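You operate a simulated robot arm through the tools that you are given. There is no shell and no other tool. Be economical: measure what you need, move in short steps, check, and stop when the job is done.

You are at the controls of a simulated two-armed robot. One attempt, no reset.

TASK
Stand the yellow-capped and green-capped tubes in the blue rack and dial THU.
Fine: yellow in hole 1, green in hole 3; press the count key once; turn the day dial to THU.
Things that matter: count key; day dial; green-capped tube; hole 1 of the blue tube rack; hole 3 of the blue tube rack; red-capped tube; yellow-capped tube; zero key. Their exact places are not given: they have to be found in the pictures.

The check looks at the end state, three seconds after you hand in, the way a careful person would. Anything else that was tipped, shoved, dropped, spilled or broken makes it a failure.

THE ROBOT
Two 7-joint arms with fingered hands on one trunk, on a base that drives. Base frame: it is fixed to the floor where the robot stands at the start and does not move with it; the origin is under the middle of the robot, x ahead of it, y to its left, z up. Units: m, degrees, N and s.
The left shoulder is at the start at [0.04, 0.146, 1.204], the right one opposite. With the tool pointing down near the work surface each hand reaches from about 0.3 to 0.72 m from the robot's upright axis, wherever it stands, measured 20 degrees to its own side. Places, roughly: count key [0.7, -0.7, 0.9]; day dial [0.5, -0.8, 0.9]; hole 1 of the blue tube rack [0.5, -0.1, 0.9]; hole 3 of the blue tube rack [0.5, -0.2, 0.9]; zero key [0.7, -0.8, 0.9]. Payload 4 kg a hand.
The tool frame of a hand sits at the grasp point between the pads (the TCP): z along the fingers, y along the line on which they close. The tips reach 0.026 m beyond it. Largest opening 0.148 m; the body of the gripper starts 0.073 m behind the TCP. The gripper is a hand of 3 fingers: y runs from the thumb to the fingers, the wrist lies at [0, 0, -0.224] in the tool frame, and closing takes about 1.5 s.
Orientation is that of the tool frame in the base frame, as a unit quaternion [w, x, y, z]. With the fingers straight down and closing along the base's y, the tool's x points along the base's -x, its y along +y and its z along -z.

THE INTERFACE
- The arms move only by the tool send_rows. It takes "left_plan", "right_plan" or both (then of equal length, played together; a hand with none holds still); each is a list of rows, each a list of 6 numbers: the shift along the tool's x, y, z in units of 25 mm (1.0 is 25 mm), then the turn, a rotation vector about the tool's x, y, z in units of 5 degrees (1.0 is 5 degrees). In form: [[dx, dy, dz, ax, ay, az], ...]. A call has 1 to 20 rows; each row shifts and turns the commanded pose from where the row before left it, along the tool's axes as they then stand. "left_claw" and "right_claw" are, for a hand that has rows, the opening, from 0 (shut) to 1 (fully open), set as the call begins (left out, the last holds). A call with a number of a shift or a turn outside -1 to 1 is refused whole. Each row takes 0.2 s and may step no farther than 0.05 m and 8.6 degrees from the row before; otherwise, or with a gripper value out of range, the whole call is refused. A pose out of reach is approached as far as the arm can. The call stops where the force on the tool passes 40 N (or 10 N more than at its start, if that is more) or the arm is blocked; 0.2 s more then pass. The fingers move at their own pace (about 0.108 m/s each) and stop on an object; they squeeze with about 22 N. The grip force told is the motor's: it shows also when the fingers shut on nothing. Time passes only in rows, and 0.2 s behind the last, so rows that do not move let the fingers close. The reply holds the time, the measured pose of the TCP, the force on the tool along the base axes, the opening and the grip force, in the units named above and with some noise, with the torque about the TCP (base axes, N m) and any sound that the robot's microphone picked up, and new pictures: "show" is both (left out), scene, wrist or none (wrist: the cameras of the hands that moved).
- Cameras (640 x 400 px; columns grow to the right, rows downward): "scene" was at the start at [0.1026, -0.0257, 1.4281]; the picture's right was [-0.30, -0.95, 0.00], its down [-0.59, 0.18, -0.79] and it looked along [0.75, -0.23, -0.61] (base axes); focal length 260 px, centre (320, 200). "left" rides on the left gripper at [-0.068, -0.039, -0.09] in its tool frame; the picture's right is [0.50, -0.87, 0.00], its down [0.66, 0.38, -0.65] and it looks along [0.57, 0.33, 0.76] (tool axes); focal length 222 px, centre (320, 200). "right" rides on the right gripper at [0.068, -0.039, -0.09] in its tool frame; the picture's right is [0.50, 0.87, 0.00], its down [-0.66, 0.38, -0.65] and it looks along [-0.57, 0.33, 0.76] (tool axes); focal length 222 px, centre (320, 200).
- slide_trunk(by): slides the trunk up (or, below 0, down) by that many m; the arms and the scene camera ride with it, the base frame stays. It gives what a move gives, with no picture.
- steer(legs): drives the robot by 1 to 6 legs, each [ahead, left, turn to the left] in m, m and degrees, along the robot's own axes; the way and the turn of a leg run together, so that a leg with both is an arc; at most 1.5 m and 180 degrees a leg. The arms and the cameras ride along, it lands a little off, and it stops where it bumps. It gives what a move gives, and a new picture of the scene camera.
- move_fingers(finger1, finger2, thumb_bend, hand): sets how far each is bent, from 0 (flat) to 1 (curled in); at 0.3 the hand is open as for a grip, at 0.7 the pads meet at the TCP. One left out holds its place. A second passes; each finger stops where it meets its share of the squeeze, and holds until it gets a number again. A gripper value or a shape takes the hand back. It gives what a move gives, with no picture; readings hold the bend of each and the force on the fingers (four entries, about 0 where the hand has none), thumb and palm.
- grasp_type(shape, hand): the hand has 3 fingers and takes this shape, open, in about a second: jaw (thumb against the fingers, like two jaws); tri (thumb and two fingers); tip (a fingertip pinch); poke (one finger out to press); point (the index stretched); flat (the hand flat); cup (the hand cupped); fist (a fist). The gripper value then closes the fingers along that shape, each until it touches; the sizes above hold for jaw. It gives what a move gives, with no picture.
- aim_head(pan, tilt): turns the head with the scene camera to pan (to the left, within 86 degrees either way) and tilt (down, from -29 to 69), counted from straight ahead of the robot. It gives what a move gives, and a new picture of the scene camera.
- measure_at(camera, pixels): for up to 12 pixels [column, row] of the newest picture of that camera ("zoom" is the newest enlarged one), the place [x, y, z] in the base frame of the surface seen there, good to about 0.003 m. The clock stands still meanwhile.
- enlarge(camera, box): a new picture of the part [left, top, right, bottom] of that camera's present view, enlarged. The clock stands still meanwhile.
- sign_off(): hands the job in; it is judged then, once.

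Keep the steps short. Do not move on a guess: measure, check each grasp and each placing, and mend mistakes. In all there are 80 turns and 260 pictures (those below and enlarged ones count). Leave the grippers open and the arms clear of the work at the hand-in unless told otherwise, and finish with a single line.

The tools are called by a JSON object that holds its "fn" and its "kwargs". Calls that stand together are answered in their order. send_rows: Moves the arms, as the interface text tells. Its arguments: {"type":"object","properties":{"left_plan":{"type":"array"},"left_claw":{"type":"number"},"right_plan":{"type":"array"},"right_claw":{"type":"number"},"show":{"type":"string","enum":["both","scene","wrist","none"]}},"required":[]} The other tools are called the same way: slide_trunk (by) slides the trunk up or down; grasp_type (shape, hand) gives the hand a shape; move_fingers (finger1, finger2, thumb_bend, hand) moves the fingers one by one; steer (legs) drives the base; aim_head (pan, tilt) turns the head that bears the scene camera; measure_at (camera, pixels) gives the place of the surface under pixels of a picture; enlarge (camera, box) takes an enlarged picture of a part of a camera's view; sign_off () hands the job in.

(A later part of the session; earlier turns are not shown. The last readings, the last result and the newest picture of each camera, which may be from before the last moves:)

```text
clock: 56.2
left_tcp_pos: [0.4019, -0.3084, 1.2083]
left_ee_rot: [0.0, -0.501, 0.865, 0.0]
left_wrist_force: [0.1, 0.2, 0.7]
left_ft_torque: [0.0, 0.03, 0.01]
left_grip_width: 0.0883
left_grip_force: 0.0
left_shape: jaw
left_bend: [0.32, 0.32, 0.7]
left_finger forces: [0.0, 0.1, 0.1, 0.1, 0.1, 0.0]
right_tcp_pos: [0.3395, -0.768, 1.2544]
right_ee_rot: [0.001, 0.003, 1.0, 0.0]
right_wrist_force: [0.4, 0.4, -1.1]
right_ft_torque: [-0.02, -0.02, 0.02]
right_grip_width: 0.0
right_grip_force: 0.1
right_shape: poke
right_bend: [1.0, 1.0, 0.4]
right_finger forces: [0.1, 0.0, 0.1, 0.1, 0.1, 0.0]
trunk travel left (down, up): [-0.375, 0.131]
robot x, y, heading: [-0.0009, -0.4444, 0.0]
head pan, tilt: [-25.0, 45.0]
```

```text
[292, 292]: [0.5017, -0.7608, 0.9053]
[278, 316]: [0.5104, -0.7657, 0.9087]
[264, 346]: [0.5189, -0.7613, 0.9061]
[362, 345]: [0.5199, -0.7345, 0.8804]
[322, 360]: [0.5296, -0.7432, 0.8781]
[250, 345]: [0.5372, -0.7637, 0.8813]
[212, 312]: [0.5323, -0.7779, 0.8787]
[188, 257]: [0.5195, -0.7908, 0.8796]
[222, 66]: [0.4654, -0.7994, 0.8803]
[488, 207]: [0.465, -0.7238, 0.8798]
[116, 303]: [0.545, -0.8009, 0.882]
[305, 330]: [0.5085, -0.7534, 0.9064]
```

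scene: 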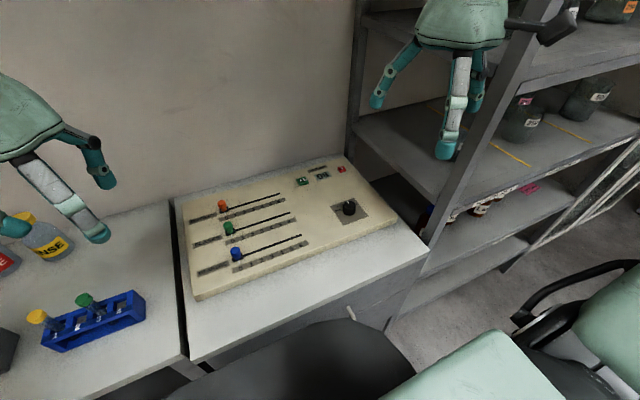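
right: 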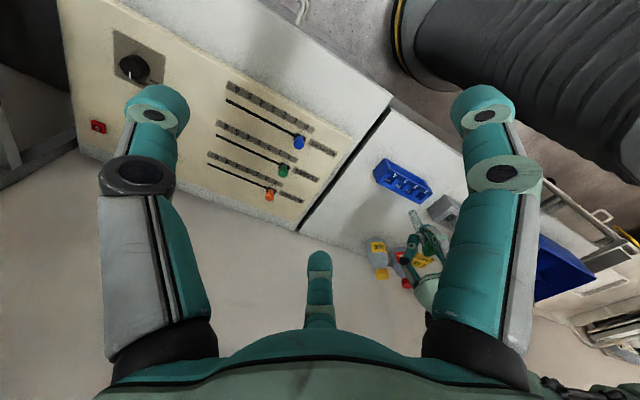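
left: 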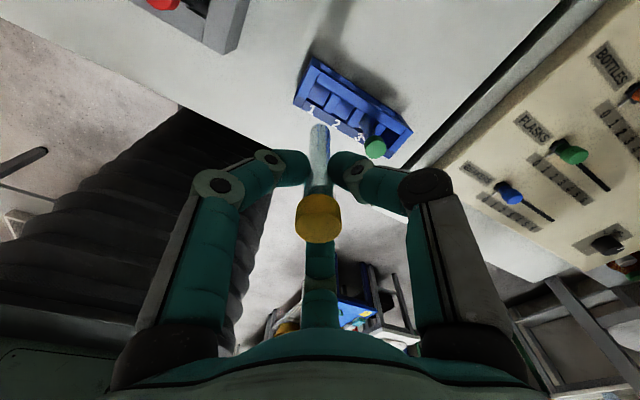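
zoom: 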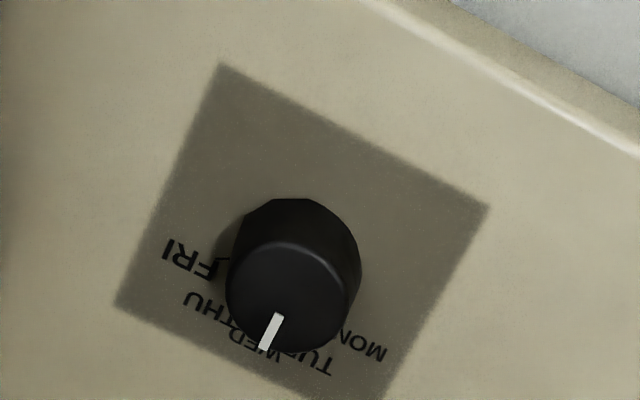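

Labels around the dial axis (0.505, -0.762) are about 30° apart: MON +60°, TUE +30°, WED 0° (+x), THU -30°, FRI -60°. The pointer is on WED, so it needs 30° clockwise seen from above. I'll set the jaw shape and bring the right hand above the dial.

{"fn": "grasp_type", "kwargs": {"shape": "jaw", "hand": "right"}}

{"fn": "send_rows", "kwargs": {"right_plan": [[-0.552, 0.02, 0.782, 0, 0, 0], [-0.552, 0.02, 0.782, 0, 0, 0], [-0.552, 0.02, 0.782, 0, 0, 0], [-0.552, 0.02, 0.782, 0, 0, 0], [-0.552, 0.02, 0.782, 0, 0, 0], [-0.552, 0.02, 0.782, 0, 0, 0], [-0.552, 0.02, 0.782, 0, 0, 0], [-0.552, 0.02, 0.782, 0, 0, 0], [-0.552, 0.02, 0.782, 0, 0, 0], [-0.552, 0.02, 0.782, 0, 0, 0], [-0.552, 0.02, 0.782, 0, 0, 0], [-0.552, 0.02, 0.782, 0, 0, 0], [0, 0, 0, 0, 0, 0]], "right_claw": 0.6}}

```text
clock: 57.1
left_tcp_pos: [0.4016, -0.3085, 1.2077]
left_ee_rot: [-0.001, -0.501, 0.866, 0.0]
left_wrist_force: [0.0, -0.3, 0.2]
left_ft_torque: [0.01, 0.01, 0.0]
left_grip_width: 0.0882
left_grip_force: 0.0
left_shape: jaw
left_bend: [0.32, 0.32, 0.7]
left_finger forces: [0.0, 0.0, 0.0, 0.0, 0.0, 0.0]
right_tcp_pos: [0.3407, -0.7682, 1.2545]
right_ee_rot: [0.001, 0.002, 1.0, 0.001]
right_wrist_force: [0.0, 0.0, 0.1]
right_ft_torque: [0.0, 0.01, 0.01]
right_grip_width: 0.148
right_grip_force: 0.1
right_shape: jaw
right_bend: [0.3, 0.3, 0.3]
right_finger forces: [0.1, 0.1, 0.0, 0.1, 0.0, 0.0]
trunk travel left (down, up): [-0.375, 0.131]
robot x, y, heading: [-0.0015, -0.4454, 0.2]
head pan, tilt: [-25.0, 45.0]
```

```text
clock: 59.9
left_tcp_pos: [0.4007, -0.3074, 1.208]
left_ee_rot: [0.0, -0.501, 0.866, 0.0]
left_wrist_force: [0.6, -0.2, -0.3]
left_ft_torque: [0.02, 0.0, 0.02]
left_grip_width: 0.0883
left_grip_force: 0.0
left_shape: jaw
left_bend: [0.32, 0.32, 0.7]
left_finger forces: [0.0, 0.0, 0.0, 0.1, 0.0, 0.1]
right_tcp_pos: [0.5059, -0.7637, 1.0195]
right_ee_rot: [0.001, 0.002, 1.0, 0.0]
right_wrist_force: [0.9, -0.5, 0.1]
right_ft_torque: [-0.01, 0.0, -0.01]
right_grip_width: 0.0895
right_grip_force: 0.1
right_shape: jaw
right_bend: [0.32, 0.32, 0.7]
right_finger forces: [0.0, 0.0, 0.0, 0.2, 0.1, 0.0]
trunk travel left (down, up): [-0.375, 0.131]
robot x, y, heading: [-0.0006, -0.4456, -0.0]
head pan, tilt: [-25.0, 45.0]
```

scene: 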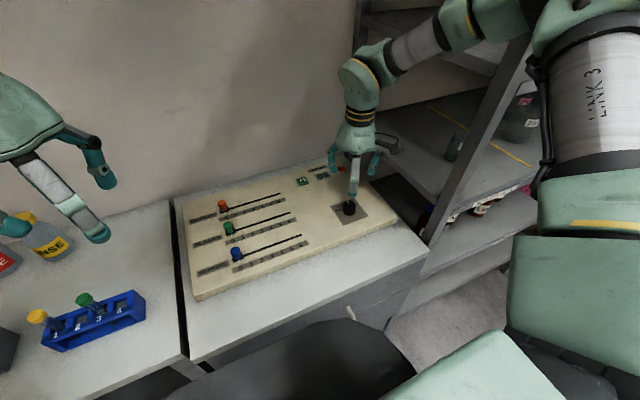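
right: 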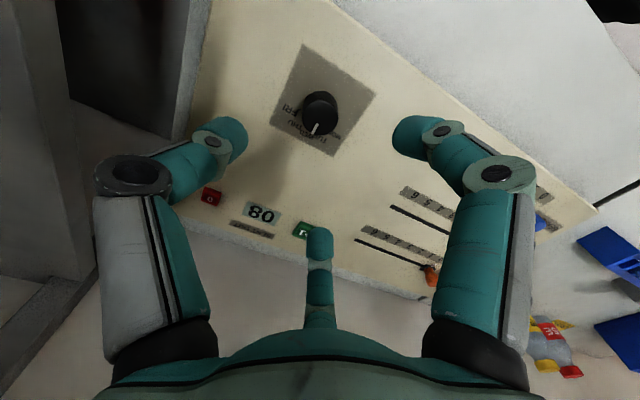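

Over the dial. I'll descend to z≈0.95 and check centring.

{"fn": "send_rows", "kwargs": {"right_plan": [[0.03, 0.06, 0.7, 0, 0, 0], [0, 0, 0.7, 0, 0, 0], [0, 0, 0.7, 0, 0, 0], [0, 0, 0.7, 0, 0, 0], [0, 0, 0, 0, 0, 0]]}}

{"fn": "enlarge", "kwargs": {"camera": "right", "box": [250, 80, 390, 190]}}

{"fn": "enlarge", "kwargs": {"camera": "scene", "box": [290, 150, 410, 230]}}

```text
clock: 61.1
left_tcp_pos: [0.4014, -0.3082, 1.2079]
left_ee_rot: [0.0, -0.5, 0.866, 0.0]
left_wrist_force: [-0.7, -0.8, 0.6]
left_ft_torque: [0.0, -0.02, -0.01]
left_grip_width: 0.0882
left_grip_force: 0.0
left_shape: jaw
left_bend: [0.32, 0.32, 0.7]
left_finger forces: [0.0, 0.0, 0.0, 0.0, 0.0, 0.0]
right_tcp_pos: [0.5055, -0.7616, 0.9505]
right_ee_rot: [0.001, 0.001, 1.0, 0.0]
right_wrist_force: [-1.1, -0.3, 0.0]
right_ft_torque: [0.03, -0.01, 0.0]
right_grip_width: 0.0892
right_grip_force: 0.1
right_shape: jaw
right_bend: [0.32, 0.32, 0.7]
right_finger forces: [0.0, 0.1, 0.0, 0.1, 0.0, 0.0]
trunk travel left (down, up): [-0.375, 0.131]
robot x, y, heading: [-0.0037, -0.4473, -0.2]
head pan, tilt: [-25.0, 45.0]
```

scene: 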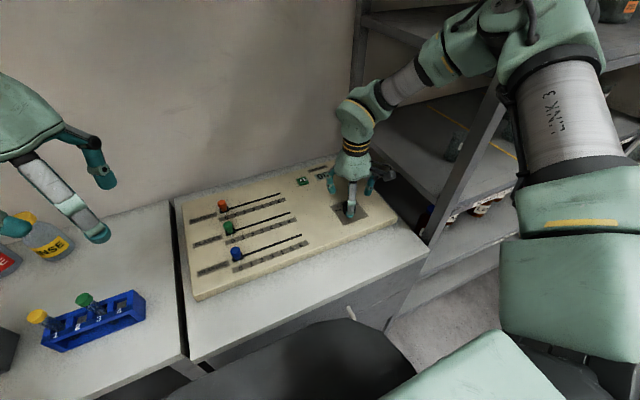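
right: 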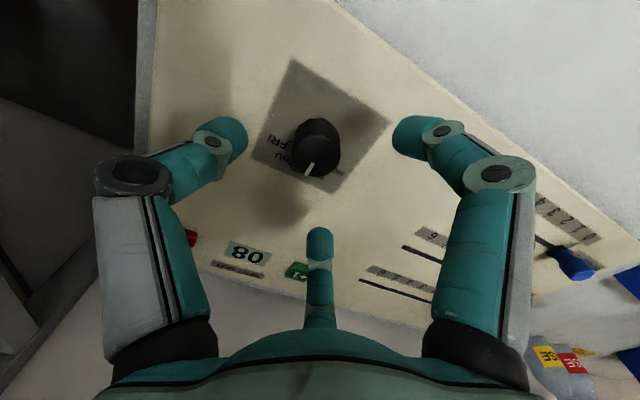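

```text
3.64 times, centred on (320, 135) of right
```

zoom: 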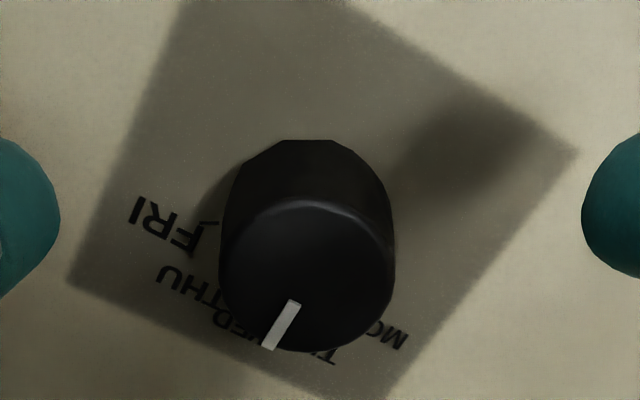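

```text
5.00 times, centred on (350, 190) of scene
```

zoom: 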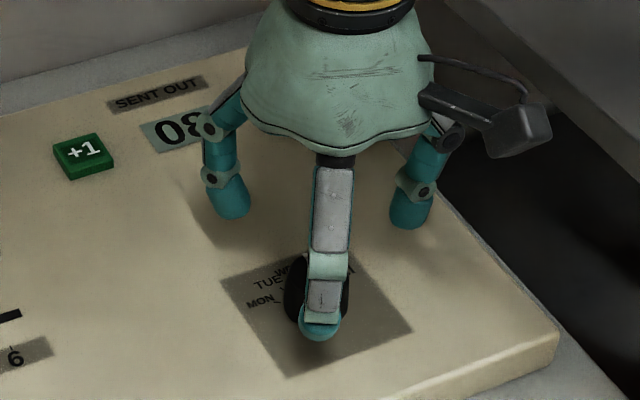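

Well centred. I'll descend to z≈0.910 (tips about 5 mm above the panel).

{"fn": "send_rows", "kwargs": {"right_plan": [[0, 0, 0.4, 0, 0, 0], [0, 0, 0.4, 0, 0, 0], [0, 0, 0.4, 0, 0, 0], [0, 0, 0.4, 0, 0, 0], [0, 0, 0, 0, 0, 0]], "show": "wrist"}}

{"fn": "enlarge", "kwargs": {"camera": "scene", "box": [290, 150, 410, 230]}}

```text
clock: 62.3
left_tcp_pos: [0.4021, -0.3083, 1.2076]
left_ee_rot: [-0.001, -0.501, 0.866, 0.0]
left_wrist_force: [0.8, 0.0, -0.1]
left_ft_torque: [0.03, -0.03, -0.01]
left_grip_width: 0.0881
left_grip_force: 0.1
left_shape: jaw
left_bend: [0.32, 0.32, 0.7]
left_finger forces: [0.0, 0.1, 0.1, 0.0, 0.1, 0.1]
right_tcp_pos: [0.5047, -0.7612, 0.9096]
right_ee_rot: [0.001, 0.002, 1.0, 0.0]
right_wrist_force: [0.7, 0.4, -0.8]
right_ft_torque: [0.01, 0.0, 0.0]
right_grip_width: 0.0895
right_grip_force: 0.1
right_shape: jaw
right_bend: [0.32, 0.32, 0.7]
right_finger forces: [0.0, 0.1, 0.0, 0.0, 0.0, 0.1]
trunk travel left (down, up): [-0.375, 0.131]
robot x, y, heading: [-0.0009, -0.4442, -0.2]
head pan, tilt: [-25.0, 45.0]
```

right: 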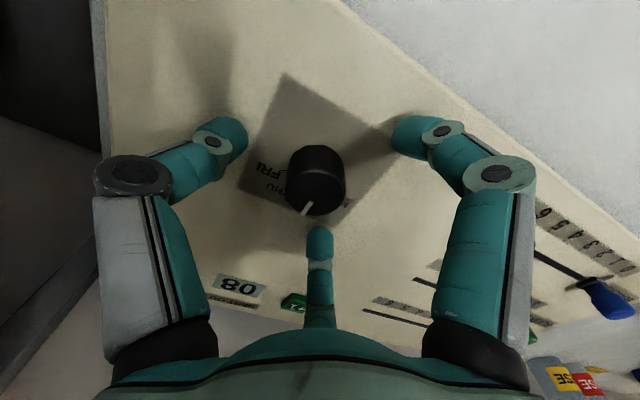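

```text
5.00 times, centred on (350, 190) of scene
```

zoom: 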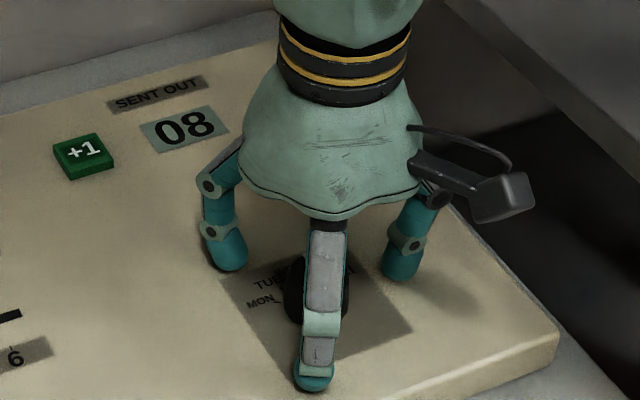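

Clear, no contact. Now close on the dial.

{"fn": "send_rows", "kwargs": {"right_plan": [[0, 0, 0, 0, 0, 0], [0, 0, 0, 0, 0, 0], [0, 0, 0, 0, 0, 0], [0, 0, 0, 0, 0, 0], [0, 0, 0, 0, 0, 0], [0, 0, 0, 0, 0, 0]], "right_claw": 0.0, "show": "wrist"}}

{"fn": "enlarge", "kwargs": {"camera": "scene", "box": [290, 150, 410, 230]}}

```text
clock: 63.7
left_tcp_pos: [0.4009, -0.3087, 1.206]
left_ee_rot: [0.0, -0.501, 0.865, 0.0]
left_wrist_force: [0.0, 0.7, 0.6]
left_ft_torque: [0.01, 0.01, -0.01]
left_grip_width: 0.0882
left_grip_force: 0.1
left_shape: jaw
left_bend: [0.32, 0.32, 0.7]
left_finger forces: [0.0, 0.0, 0.0, 0.1, 0.0, 0.0]
right_tcp_pos: [0.5046, -0.7617, 0.9089]
right_ee_rot: [-0.001, 0.002, 1.0, 0.0]
right_wrist_force: [-1.0, 1.5, -3.4]
right_ft_torque: [-0.01, -0.01, -0.05]
right_grip_width: 0.0301
right_grip_force: 22.1
right_shape: jaw
right_bend: [0.75, 0.75, 0.7]
right_finger forces: [19.0, 18.7, 0.0, 0.0, 19.1, 0.0]
trunk travel left (down, up): [-0.375, 0.131]
robot x, y, heading: [0.0, -0.4422, -0.4]
head pan, tilt: [-25.0, 45.0]
```

right: 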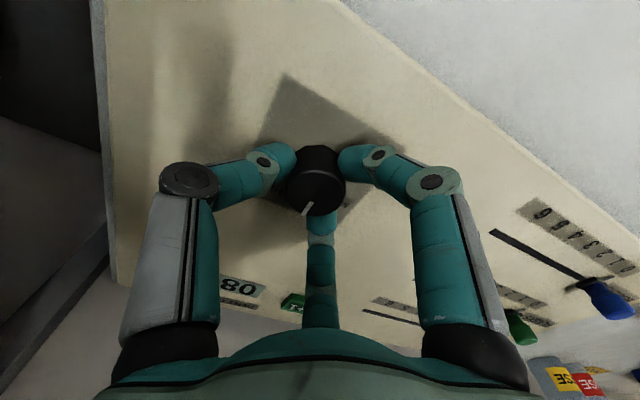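

```text
5.00 times, centred on (350, 190) of scene
```

zoom: 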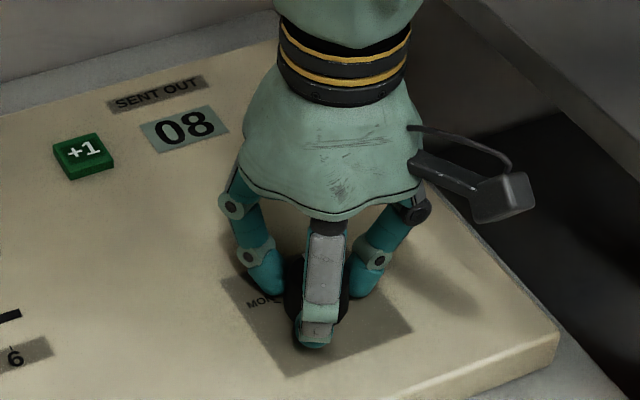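

A solid grip on all three fingers. I'll turn +30° about the tool z (clockwise from above).

{"fn": "send_rows", "kwargs": {"right_plan": [[0, 0, 0, 0, 0, 1], [0, 0, 0, 0, 0, 1], [0, 0, 0, 0, 0, 1], [0, 0, 0, 0, 0, 1], [0, 0, 0, 0, 0, 1], [0, 0, 0, 0, 0, 1], [0, 0, 0, 0, 0, 0], [0, 0, 0, 0, 0, 0]], "show": "wrist"}}

```text
clock: 65.5
left_tcp_pos: [0.4024, -0.3079, 1.2071]
left_ee_rot: [-0.002, -0.501, 0.866, -0.001]
left_wrist_force: [-0.6, -0.2, -0.8]
left_ft_torque: [0.03, 0.03, 0.0]
left_grip_width: 0.0883
left_grip_force: 0.1
left_shape: jaw
left_bend: [0.32, 0.32, 0.7]
left_finger forces: [0.0, 0.0, 0.0, 0.0, 0.0, 0.1]
right_tcp_pos: [0.5047, -0.7609, 0.9096]
right_ee_rot: [0.001, 0.26, 0.965, 0.0]
right_wrist_force: [2.7, 3.8, -3.1]
right_ft_torque: [0.03, -0.02, 0.0]
right_grip_width: 0.0299
right_grip_force: 22.1
right_shape: jaw
right_bend: [0.75, 0.75, 0.7]
right_finger forces: [20.2, 20.7, 0.1, 0.0, 18.6, 0.1]
trunk travel left (down, up): [-0.375, 0.131]
robot x, y, heading: [-0.001, -0.4468, 0.0]
head pan, tilt: [-25.0, 45.0]
```

right: 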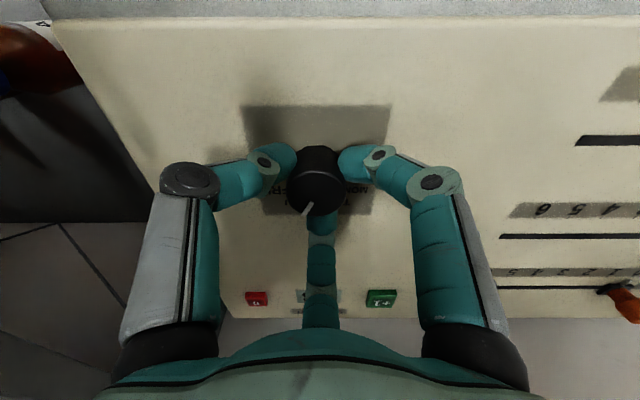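

The dial turned with the hand. I'll release, rise and look at the pointer.

{"fn": "send_rows", "kwargs": {"right_plan": [[0, 0, 0, 0, 0, 0], [0, 0, 0, 0, 0, 0], [0, 0, 0, 0, 0, 0], [0, 0, 0, 0, 0, 0], [0, 0, 0, 0, 0, 0]], "right_claw": 0.6, "show": "none"}}

{"fn": "send_rows", "kwargs": {"right_plan": [[0, 0, -0.4, 0, 0, 0], [0, 0, -0.8, 0, 0, 0], [0, 0, -0.8, 0, 0, 0], [0, 0, -0.8, 0, 0, 0], [0, 0, -0.8, 0, 0, 0], [0, 0, -0.8, 0, 0, 0], [0, 0, 0, 0, 0, 0]]}}

{"fn": "enlarge", "kwargs": {"camera": "right", "box": [250, 60, 390, 160]}}

```text
clock: 66.7
left_tcp_pos: [0.4015, -0.3087, 1.2079]
left_ee_rot: [-0.001, -0.501, 0.866, 0.0]
left_wrist_force: [0.7, 0.4, 0.9]
left_ft_torque: [0.01, 0.01, 0.01]
left_grip_width: 0.088
left_grip_force: 0.0
left_shape: jaw
left_bend: [0.32, 0.32, 0.7]
left_finger forces: [0.0, 0.0, 0.1, 0.0, 0.0, 0.0]
right_tcp_pos: [0.5039, -0.7615, 0.909]
right_ee_rot: [0.0, 0.26, 0.966, 0.0]
right_wrist_force: [-0.5, -0.2, 0.7]
right_ft_torque: [-0.01, -0.01, 0.01]
right_grip_width: 0.0881
right_grip_force: 0.1
right_shape: jaw
right_bend: [0.32, 0.32, 0.7]
right_finger forces: [0.1, 0.1, 0.0, 0.1, 0.1, 0.0]
trunk travel left (down, up): [-0.375, 0.131]
robot x, y, heading: [-0.0014, -0.448, -0.3]
head pan, tilt: [-25.0, 45.0]
```

```text
clock: 68.3
left_tcp_pos: [0.4021, -0.3085, 1.2078]
left_ee_rot: [-0.001, -0.501, 0.866, 0.0]
left_wrist_force: [1.0, -0.2, 0.2]
left_ft_torque: [-0.01, 0.04, 0.0]
left_grip_width: 0.0882
left_grip_force: 0.0
left_shape: jaw
left_bend: [0.32, 0.32, 0.7]
left_finger forces: [0.0, 0.0, 0.0, 0.1, 0.1, 0.0]
right_tcp_pos: [0.5037, -0.7612, 1.02]
right_ee_rot: [0.001, 0.262, 0.965, 0.0]
right_wrist_force: [0.1, -0.5, -0.6]
right_ft_torque: [-0.01, -0.01, 0.01]
right_grip_width: 0.0881
right_grip_force: 0.1
right_shape: jaw
right_bend: [0.32, 0.32, 0.7]
right_finger forces: [0.0, 0.1, 0.0, 0.0, 0.0, 0.0]
trunk travel left (down, up): [-0.375, 0.131]
robot x, y, heading: [-0.0049, -0.4469, -0.2]
head pan, tilt: [-25.0, 45.0]
```

scene: 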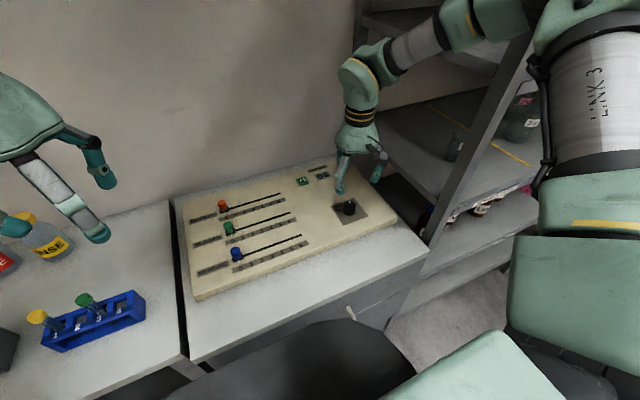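
right: 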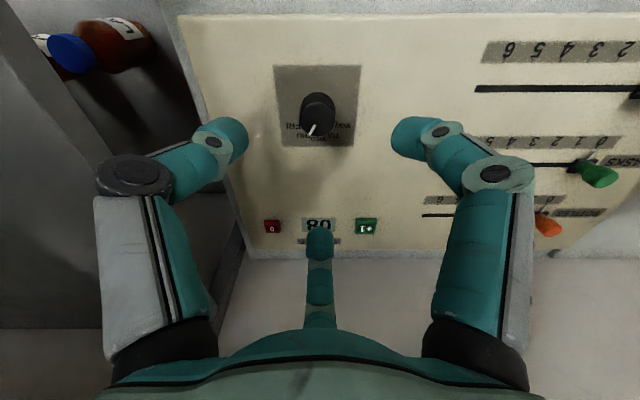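

```text
4.00 times, centred on (320, 110) of right
```

zoom: 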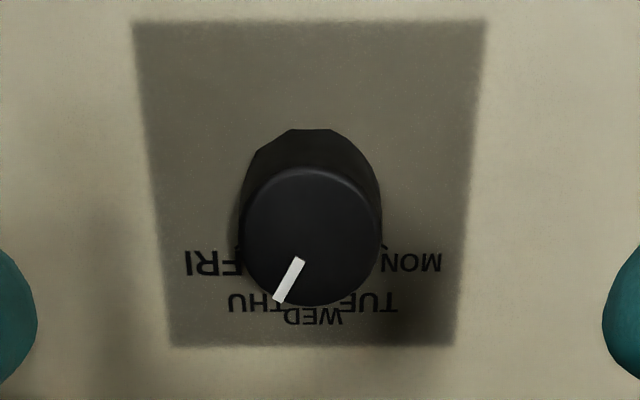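

The pointer reads about 28–30° toward THU. I'll cross-check from the scene camera.

{"fn": "enlarge", "kwargs": {"camera": "scene", "box": [315, 185, 385, 235]}}

{"fn": "enlarge", "kwargs": {"camera": "right", "box": [280, 80, 360, 155]}}

```text
8.00 times, centred on (350, 210) of scene
```

zoom: 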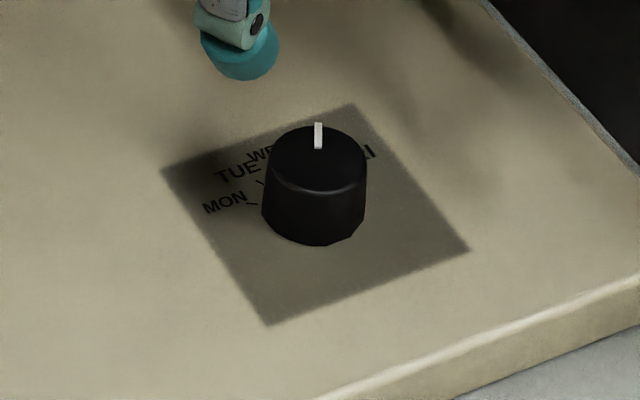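

```text
5.33 times, centred on (320, 118) of right
```

zoom: 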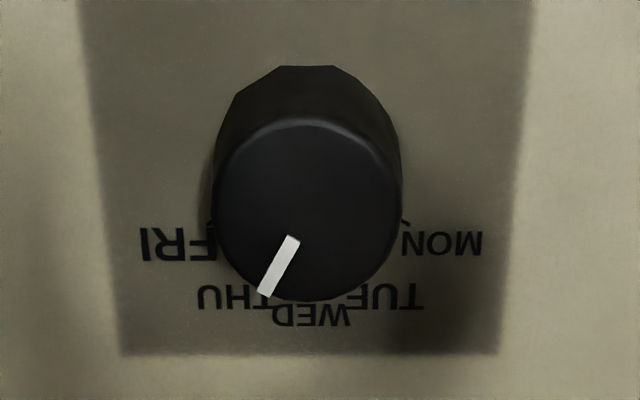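

The dial is on THU. Next I refine the count key's place from this top view (366, 226).

{"fn": "measure_at", "kwargs": {"camera": "right", "pixels": [[366, 226], [358, 221], [374, 221], [358, 232], [374, 232], [272, 226]]}}

{"fn": "send_rows", "kwargs": {"right_plan": [[-0.569, 0.724, 0, 0, 0, 0], [-0.569, 0.724, 0, 0, 0, 0], [-0.569, 0.724, 0, 0, 0, 0], [-0.569, 0.724, 0, 0, 0, 0], [-0.569, 0.724, 0, 0, 0, 0], [-0.569, 0.724, 0, 0, 0, 0], [-0.569, 0.724, 0, 0, 0, 0], [-0.569, 0.724, 0, 0, 0, 0], [0, 0, 0, 0, 0, 0]], "right_claw": 0.0}}

{"fn": "enlarge", "kwargs": {"camera": "scene", "box": [260, 130, 380, 210]}}

```text
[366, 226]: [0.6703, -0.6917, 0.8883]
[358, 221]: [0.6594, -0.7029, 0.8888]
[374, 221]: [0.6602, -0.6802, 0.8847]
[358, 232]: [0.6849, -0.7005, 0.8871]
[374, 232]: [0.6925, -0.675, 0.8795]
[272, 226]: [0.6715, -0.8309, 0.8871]
```

```text
clock: 70.3
left_tcp_pos: [0.4014, -0.3089, 1.2076]
left_ee_rot: [-0.001, -0.5, 0.866, 0.001]
left_wrist_force: [0.3, 0.5, 0.5]
left_ft_torque: [0.0, -0.05, 0.01]
left_grip_width: 0.0883
left_grip_force: 0.2
left_shape: jaw
left_bend: [0.32, 0.32, 0.7]
left_finger forces: [0.0, 0.0, 0.1, 0.0, 0.0, 0.0]
right_tcp_pos: [0.5908, -0.7324, 1.0403]
right_ee_rot: [0.001, 0.26, 0.965, 0.001]
right_wrist_force: [-0.1, -0.7, 0.3]
right_ft_torque: [0.0, -0.01, -0.01]
right_grip_width: 0.0
right_grip_force: 22.5
right_shape: jaw
right_bend: [0.7, 0.7, 0.7]
right_finger forces: [0.1, 0.0, 0.0, 0.0, 0.0, 0.0]
right hand out of reach, approached as far as the arm can: row 4, 5, 6, 7, 8
trunk travel left (down, up): [-0.375, 0.131]
robot x, y, heading: [0.0002, -0.4445, -0.1]
head pan, tilt: [-25.0, 45.0]
```

scene: 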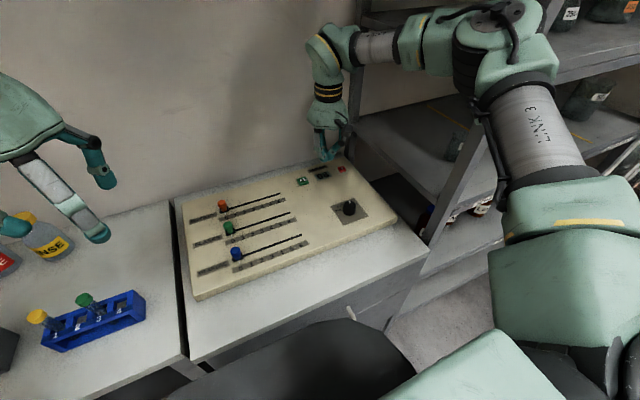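
right: 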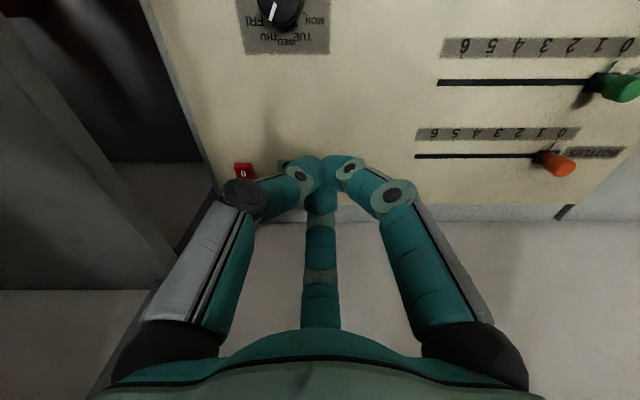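

```text
5.00 times, centred on (320, 170) of scene
```

zoom: 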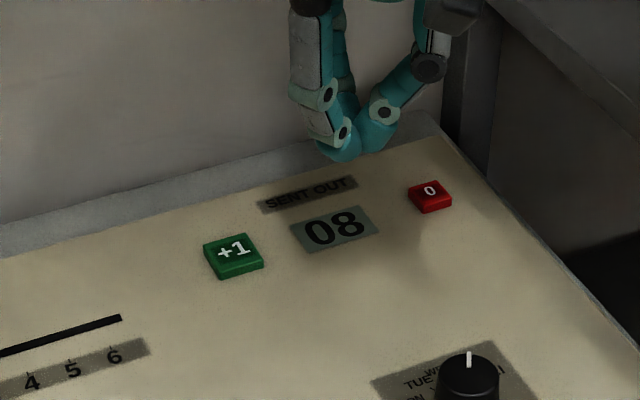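

The vertical reach stops at x≈0.59. Tilting the fingers forward brings the wrist back, so I'll tilt 35° (tool z toward +x), still at safe height, and see where the hand settles.

{"fn": "send_rows", "kwargs": {"right_plan": [[0, 0, 0, -0.502, -0.866, 0], [0, 0, 0, -0.502, -0.866, 0], [0, 0, 0, -0.502, -0.866, 0], [0, 0, 0, -0.502, -0.866, 0], [0, 0, 0, -0.502, -0.866, 0], [0, 0, 0, -0.502, -0.866, 0], [0, 0, 0, -0.502, -0.866, 0], [0, 0, 0, 0, 0, 0], [0, 0, 0, 0, 0, 0]]}}

```text
clock: 72.3
left_tcp_pos: [0.3986, -0.3031, 1.2078]
left_ee_rot: [-0.002, -0.501, 0.865, -0.003]
left_wrist_force: [0.1, -0.3, -0.1]
left_ft_torque: [-0.01, 0.01, 0.0]
left_grip_width: 0.0883
left_grip_force: 0.0
left_shape: jaw
left_bend: [0.32, 0.32, 0.7]
left_finger forces: [0.1, 0.0, 0.1, 0.1, 0.1, 0.1]
right_tcp_pos: [0.5869, -0.7262, 1.0437]
right_ee_rot: [0.294, 0.246, 0.92, 0.077]
right_wrist_force: [-0.1, -0.6, 0.3]
right_ft_torque: [0.01, 0.0, 0.0]
right_grip_width: 0.0002
right_grip_force: 21.9
right_shape: jaw
right_bend: [0.7, 0.7, 0.7]
right_finger forces: [0.0, 0.0, 0.0, 0.1, 0.0, 0.0]
trunk travel left (down, up): [-0.375, 0.131]
robot x, y, heading: [0.0012, -0.4467, -0.2]
head pan, tilt: [-25.0, 45.0]
```

scene: 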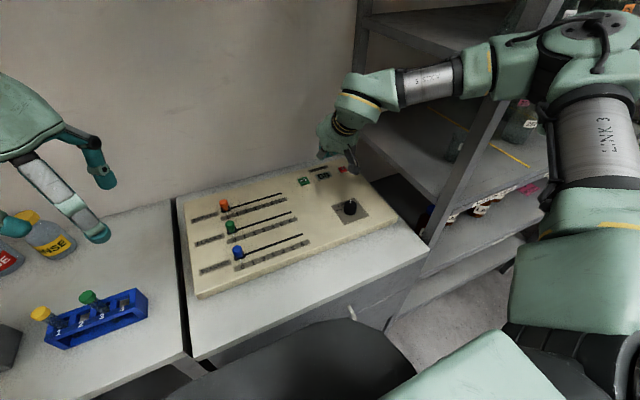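
right: 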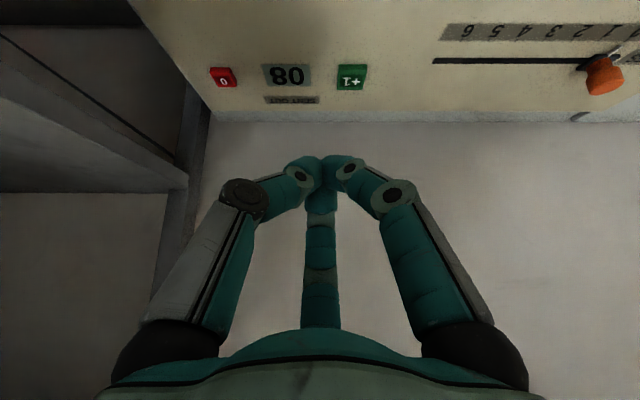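

The commanded pose resynced and the hand is tilted 35°. I'll move so the fingertips are above the key (tip about (0.674, -0.691), z about 0.94).

{"fn": "send_rows", "kwargs": {"right_plan": [[0.055, 0.238, 0.734, 0, 0, 0], [0.055, 0.238, 0.734, 0, 0, 0], [0.055, 0.238, 0.734, 0, 0, 0], [0.055, 0.238, 0.734, 0, 0, 0], [0.055, 0.238, 0.734, 0, 0, 0], [0.055, 0.238, 0.734, 0, 0, 0], [0, 0, 0, 0, 0, 0]]}}

{"fn": "enlarge", "kwargs": {"camera": "scene", "box": [260, 130, 380, 210]}}

```text
clock: 73.9
left_tcp_pos: [0.3985, -0.3112, 1.2109]
left_ee_rot: [0.001, -0.5, 0.866, -0.001]
left_wrist_force: [-0.4, -0.5, 0.0]
left_ft_torque: [0.01, -0.05, 0.01]
left_grip_width: 0.0885
left_grip_force: 0.0
left_shape: jaw
left_bend: [0.32, 0.32, 0.7]
left_finger forces: [0.1, 0.0, 0.0, 0.1, 0.1, 0.1]
right_tcp_pos: [0.6756, -0.722, 0.9944]
right_ee_rot: [0.291, 0.246, 0.921, 0.081]
right_wrist_force: [0.6, -0.6, 0.1]
right_ft_torque: [0.01, -0.04, 0.05]
right_grip_width: 0.0
right_grip_force: 21.9
right_shape: jaw
right_bend: [0.7, 0.7, 0.7]
right_finger forces: [0.0, 0.0, 0.0, 0.0, 0.0, 0.0]
right hand out of reach, approached as far as the arm can: row 2, 3, 4, 5, 6
trunk travel left (down, up): [-0.375, 0.131]
robot x, y, heading: [-0.0041, -0.4416, 0.1]
head pan, tilt: [-25.0, 45.0]
```

scene: 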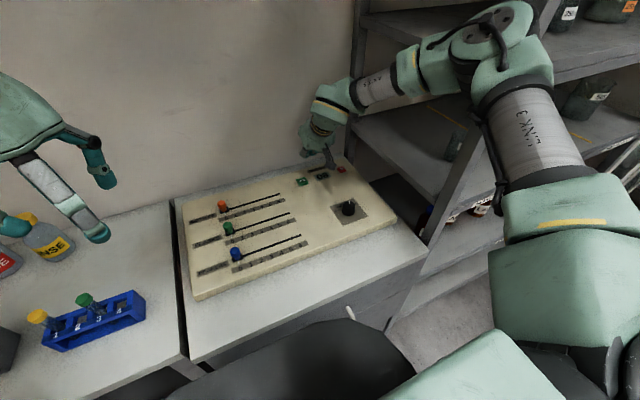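
right: 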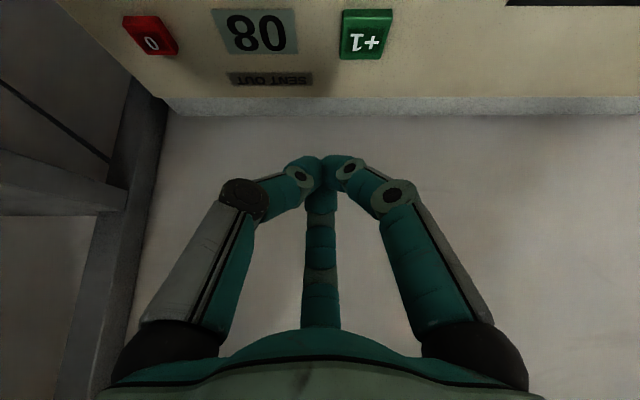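

```text
5.00 times, centred on (320, 170) of scene
```

zoom: 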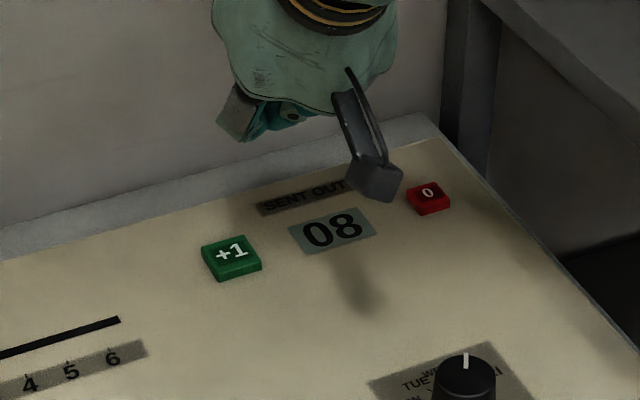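

It's limited at this posture too. It would be better to bring the base closer. I'll withdraw the hand up and back, undo the tilt and look down at the base's clearance to the cabinet.

{"fn": "send_rows", "kwargs": {"right_plan": [[0, 0, -1, 0, 0, 0], [0, 0, -1, 0, 0, 0], [0, 0, -1, 0, 0, 0], [0, 0, -1, 0, 0, 0], [0, 0, -1, 0, 0, 0], [0, 0, -1, 0, 0, 0], [0, 0, -1, 0, 0, 0], [0, 0, -1, 0, 0, 0], [0, 0, 0, 0.502, 0.866, 0], [0, 0, 0, 0.502, 0.866, 0], [0, 0, 0, 0.502, 0.866, 0], [0, 0, 0, 0.502, 0.866, 0], [0, 0, 0, 0.502, 0.866, 0], [0, 0, 0, 0.502, 0.866, 0], [0, 0, 0, 0.502, 0.866, 0], [0, 0, 0, 0, 0, 0]], "show": "none"}}

{"fn": "aim_head", "kwargs": {"pan": 0, "tilt": 69}}

```text
clock: 77.3
left_tcp_pos: [0.4012, -0.3087, 1.2085]
left_ee_rot: [-0.001, -0.501, 0.866, -0.001]
left_wrist_force: [-0.1, -0.5, -0.7]
left_ft_torque: [-0.02, 0.01, -0.01]
left_grip_width: 0.0883
left_grip_force: 0.0
left_shape: jaw
left_bend: [0.32, 0.32, 0.7]
left_finger forces: [0.0, 0.0, 0.1, 0.1, 0.1, 0.0]
right_tcp_pos: [0.5605, -0.7213, 1.1559]
right_ee_rot: [0.001, 0.26, 0.966, 0.0]
right_wrist_force: [0.0, -0.8, -0.7]
right_ft_torque: [-0.02, 0.01, 0.04]
right_grip_width: 0.0
right_grip_force: 21.8
right_shape: jaw
right_bend: [0.7, 0.7, 0.7]
right_finger forces: [0.1, 0.0, 0.0, 0.0, 0.0, 0.0]
trunk travel left (down, up): [-0.375, 0.131]
robot x, y, heading: [0.0035, -0.4496, -0.1]
head pan, tilt: [-25.0, 45.0]
```

```text
clock: 78.2
left_tcp_pos: [0.4012, -0.3081, 1.2084]
left_ee_rot: [-0.001, -0.5, 0.866, 0.0]
left_wrist_force: [-0.7, 0.2, -0.2]
left_ft_torque: [0.03, 0.04, 0.01]
left_grip_width: 0.0883
left_grip_force: 0.0
left_shape: jaw
left_bend: [0.32, 0.32, 0.7]
left_finger forces: [0.0, 0.0, 0.0, 0.0, 0.0, 0.0]
right_tcp_pos: [0.5617, -0.7205, 1.1555]
right_ee_rot: [0.001, 0.261, 0.965, 0.0]
right_wrist_force: [-0.8, -0.4, -0.5]
right_ft_torque: [-0.04, 0.0, 0.04]
right_grip_width: 0.0001
right_grip_force: 22.2
right_shape: jaw
right_bend: [0.7, 0.7, 0.7]
right_finger forces: [0.0, 0.0, 0.0, 0.0, 0.1, 0.1]
trunk travel left (down, up): [-0.375, 0.131]
robot x, y, heading: [-0.001, -0.4427, 0.1]
head pan, tilt: [0.0, 68.8]
```

scene: 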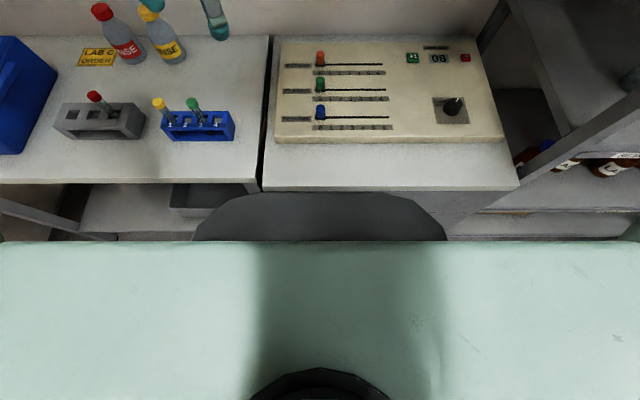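

{"fn": "measure_at", "kwargs": {"camera": "scene", "pixels": [[320, 194], [320, 200], [320, 235], [215, 215], [430, 215], [480, 200], [400, 190], [200, 235], [400, 300]]}}

```text
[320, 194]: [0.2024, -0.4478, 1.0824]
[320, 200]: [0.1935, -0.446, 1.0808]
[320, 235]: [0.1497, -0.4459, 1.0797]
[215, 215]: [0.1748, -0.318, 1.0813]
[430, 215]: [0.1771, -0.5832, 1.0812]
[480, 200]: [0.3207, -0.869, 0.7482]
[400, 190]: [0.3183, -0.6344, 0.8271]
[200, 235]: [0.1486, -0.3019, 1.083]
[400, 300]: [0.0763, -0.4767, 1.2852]
```

That disk is the trunk at z≈1.08, not the base. I'll use the left wrist camera, which looks back at the robot, to see the base.

{"fn": "enlarge", "kwargs": {"camera": "left", "box": [0, 0, 640, 400]}}

```text
1.00 times, centred on (320, 200) of left
```

zoom: 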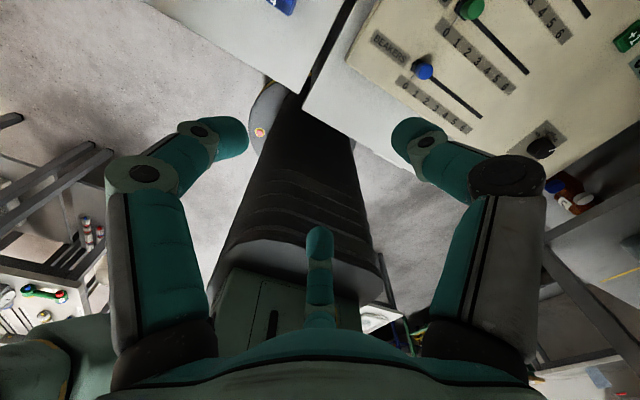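

{"fn": "measure_at", "kwargs": {"camera": "zoom", "pixels": [[262, 100], [268, 88], [255, 115], [260, 140], [300, 92], [275, 78], [300, 150], [255, 75]]}}

```text
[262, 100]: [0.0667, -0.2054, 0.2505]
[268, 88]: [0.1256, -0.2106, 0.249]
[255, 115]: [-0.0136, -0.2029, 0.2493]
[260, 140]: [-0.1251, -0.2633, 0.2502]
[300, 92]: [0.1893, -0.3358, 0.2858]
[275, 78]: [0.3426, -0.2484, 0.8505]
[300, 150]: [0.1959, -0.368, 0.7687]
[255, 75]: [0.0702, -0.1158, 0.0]
```

The base is round, radius ≈0.25, with its front at x≈0.25 against the cabinet at ≈0.32. I'll drive 0.04 m forward and turn 20° left, which brings the right shoulder nearer the key.

{"fn": "steer", "kwargs": {"legs": [[0.04, 0, 0], [0, 0, 20]]}}

{"fn": "aim_head", "kwargs": {"pan": -45, "tilt": 45}}

```text
clock: 80.2
left_tcp_pos: [0.3699, -0.1797, 1.2088]
left_ee_rot: [-0.002, -0.643, 0.766, -0.001]
left_wrist_force: [-0.7, 0.0, 0.0]
left_ft_torque: [0.0, -0.02, 0.01]
left_grip_width: 0.088
left_grip_force: 0.0
left_shape: jaw
left_bend: [0.32, 0.32, 0.7]
left_finger forces: [0.1, 0.0, 0.0, 0.0, 0.1, 0.0]
right_tcp_pos: [0.6606, -0.5139, 1.1567]
right_ee_rot: [0.001, 0.09, 0.996, 0.0]
right_wrist_force: [0.8, -0.2, 1.0]
right_ft_torque: [0.0, -0.03, -0.01]
right_grip_width: 0.0
right_grip_force: 21.8
right_shape: jaw
right_bend: [0.7, 0.7, 0.7]
right_finger forces: [0.1, 0.0, 0.1, 0.0, 0.0, 0.0]
trunk travel left (down, up): [-0.375, 0.131]
robot x, y, heading: [0.0393, -0.4469, 20.0]
head pan, tilt: [0.0, 68.8]
```

scene: 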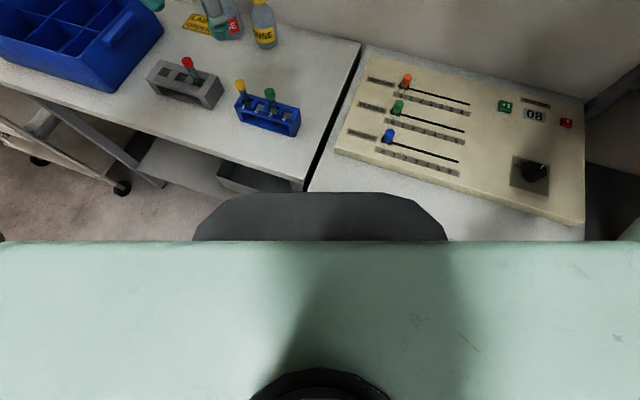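

```text
clock: 81.3
left_tcp_pos: [0.37, -0.1791, 1.2079]
left_ee_rot: [0.0, -0.643, 0.766, -0.001]
left_wrist_force: [-1.2, 0.3, -0.3]
left_ft_torque: [0.02, -0.02, 0.0]
left_grip_width: 0.0884
left_grip_force: 0.1
left_shape: jaw
left_bend: [0.32, 0.32, 0.7]
left_finger forces: [0.0, 0.0, 0.0, 0.0, 0.0, 0.1]
right_tcp_pos: [0.6618, -0.5144, 1.156]
right_ee_rot: [0.002, 0.09, 0.996, -0.001]
right_wrist_force: [0.6, -0.1, 0.0]
right_ft_torque: [0.0, 0.01, 0.01]
right_grip_width: 0.0
right_grip_force: 21.8
right_shape: jaw
right_bend: [0.7, 0.7, 0.7]
right_finger forces: [0.0, 0.0, 0.2, 0.1, 0.1, 0.0]
trunk travel left (down, up): [-0.375, 0.131]
robot x, y, heading: [0.0389, -0.4446, 20.0]
head pan, tilt: [-45.0, 45.0]
```

scene: 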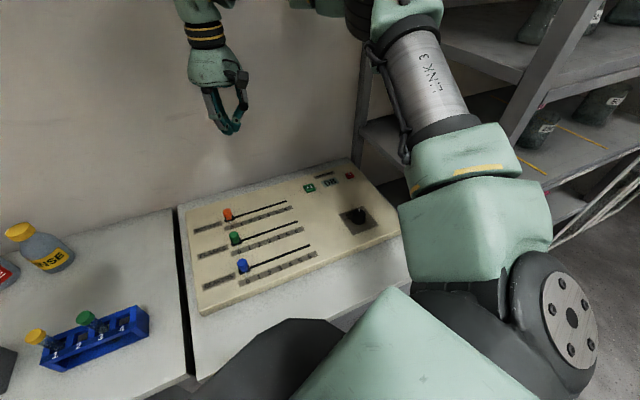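

Before moving I'll check how near the right elbow/forearm is to the shelf.

{"fn": "measure_at", "kwargs": {"camera": "scene", "pixels": [[440, 60], [365, 20], [400, 30], [540, 90], [360, 120], [340, 5], [205, 10]]}}

```text
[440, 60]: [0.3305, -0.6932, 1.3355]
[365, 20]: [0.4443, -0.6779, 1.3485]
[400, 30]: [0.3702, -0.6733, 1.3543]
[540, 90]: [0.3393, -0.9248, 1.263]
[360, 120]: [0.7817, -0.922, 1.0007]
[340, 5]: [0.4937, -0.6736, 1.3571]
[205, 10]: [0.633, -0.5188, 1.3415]
```

The elbow is at y≈-0.75 and the shelf at -0.92. I'll move the hand toward the key in two halves, watching the elbow.

{"fn": "send_rows", "kwargs": {"right_plan": [[-0.189, -0.765, 0, 0, 0, 0], [-0.189, -0.765, 0, 0, 0, 0], [-0.189, -0.765, 0, 0, 0, 0], [-0.189, -0.765, 0, 0, 0, 0], [-0.189, -0.765, 0, 0, 0, 0], [0, 0, 0, 0, 0, 0]], "show": "scene"}}

```text
clock: 82.7
left_tcp_pos: [0.3706, -0.1796, 1.2069]
left_ee_rot: [-0.002, -0.643, 0.766, -0.001]
left_wrist_force: [0.0, -0.3, 0.0]
left_ft_torque: [-0.01, 0.04, 0.03]
left_grip_width: 0.0884
left_grip_force: 0.0
left_shape: jaw
left_bend: [0.32, 0.32, 0.7]
left_finger forces: [0.0, 0.0, 0.0, 0.0, 0.0, 0.0]
right_tcp_pos: [0.6671, -0.6117, 1.1559]
right_ee_rot: [0.001, 0.091, 0.996, 0.0]
right_wrist_force: [0.1, -0.5, 0.1]
right_ft_torque: [-0.01, 0.0, -0.01]
right_grip_width: 0.0002
right_grip_force: 21.3
right_shape: jaw
right_bend: [0.7, 0.7, 0.7]
right_finger forces: [0.0, 0.1, 0.0, 0.0, 0.0, 0.1]
trunk travel left (down, up): [-0.375, 0.131]
robot x, y, heading: [0.0381, -0.4438, 19.7]
head pan, tilt: [-45.0, 45.0]
```

scene: 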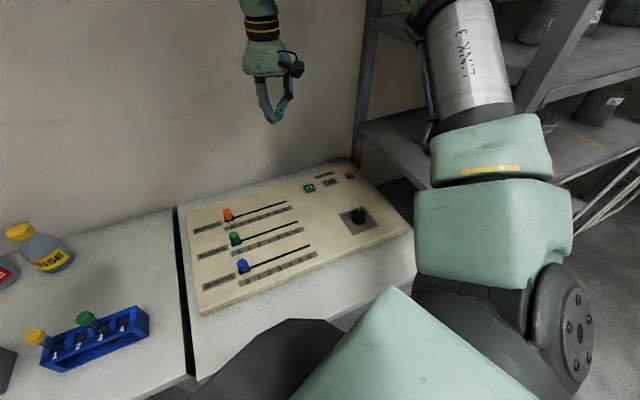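

{"fn": "aim_head", "kwargs": {"pan": -50, "tilt": 22}}

```text
clock: 83.6
left_tcp_pos: [0.3704, -0.1796, 1.2074]
left_ee_rot: [-0.001, -0.643, 0.766, -0.001]
left_wrist_force: [-0.7, -0.7, -0.9]
left_ft_torque: [0.0, 0.02, -0.01]
left_grip_width: 0.0884
left_grip_force: 0.1
left_shape: jaw
left_bend: [0.32, 0.32, 0.7]
left_finger forces: [0.1, 0.1, 0.0, 0.1, 0.1, 0.1]
right_tcp_pos: [0.6664, -0.6126, 1.1562]
right_ee_rot: [0.002, 0.09, 0.996, 0.0]
right_wrist_force: [-0.7, 0.9, 0.4]
right_ft_torque: [-0.01, 0.0, -0.02]
right_grip_width: 0.0
right_grip_force: 22.5
right_shape: jaw
right_bend: [0.7, 0.7, 0.7]
right_finger forces: [0.0, 0.0, 0.1, 0.0, 0.1, 0.1]
trunk travel left (down, up): [-0.375, 0.131]
robot x, y, heading: [0.0406, -0.4437, 19.8]
head pan, tilt: [-50.0, 22.0]
```

scene: 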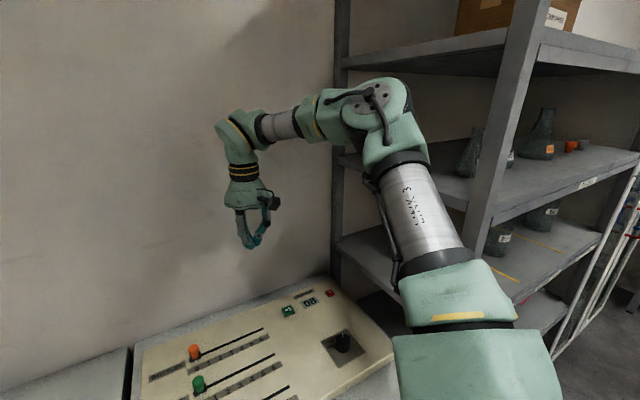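

{"fn": "measure_at", "kwargs": {"camera": "scene", "pixels": [[380, 95], [405, 120], [420, 150], [375, 130], [480, 170], [450, 220], [495, 100]]}}

```text
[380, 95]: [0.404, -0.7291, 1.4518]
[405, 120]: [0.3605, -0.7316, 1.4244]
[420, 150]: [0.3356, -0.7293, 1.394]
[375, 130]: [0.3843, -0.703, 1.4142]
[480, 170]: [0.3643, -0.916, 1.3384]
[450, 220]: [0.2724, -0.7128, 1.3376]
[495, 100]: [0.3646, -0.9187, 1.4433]
```

The elbow's far side is about 6 cm from the shelf. For margin I'll shift the base 5 cm to the left first.

{"fn": "steer", "kwargs": {"legs": [[0.02, 0.05, 0]]}}

```text
clock: 84.5
left_tcp_pos: [0.3721, -0.1358, 1.2091]
left_ee_rot: [0.002, -0.642, 0.767, 0.003]
left_wrist_force: [-0.7, -0.6, -0.9]
left_ft_torque: [0.09, -0.02, -0.01]
left_grip_width: 0.0884
left_grip_force: 0.1
left_shape: jaw
left_bend: [0.32, 0.32, 0.7]
left_finger forces: [0.1, 0.0, 0.0, 0.1, 0.0, 0.1]
right_tcp_pos: [0.6679, -0.5665, 1.1544]
right_ee_rot: [0.0, 0.091, 0.996, 0.003]
right_wrist_force: [0.1, -0.5, 0.3]
right_ft_torque: [0.02, 0.03, 0.0]
right_grip_width: 0.0
right_grip_force: 21.6
right_shape: jaw
right_bend: [0.7, 0.7, 0.7]
right_finger forces: [0.1, 0.0, 0.0, 0.1, 0.1, 0.1]
trunk travel left (down, up): [-0.375, 0.131]
robot x, y, heading: [0.0424, -0.3899, 19.7]
head pan, tilt: [-50.0, 22.0]
```

scene: 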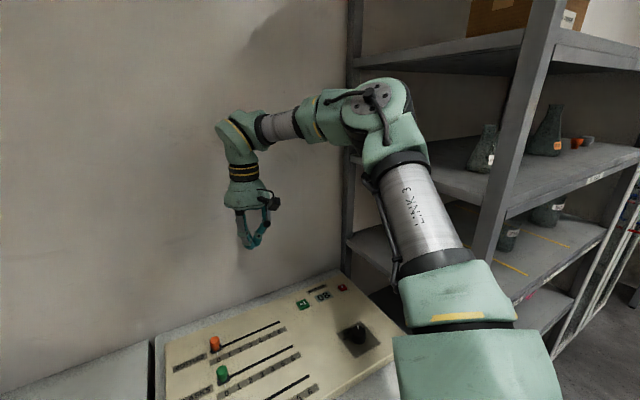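

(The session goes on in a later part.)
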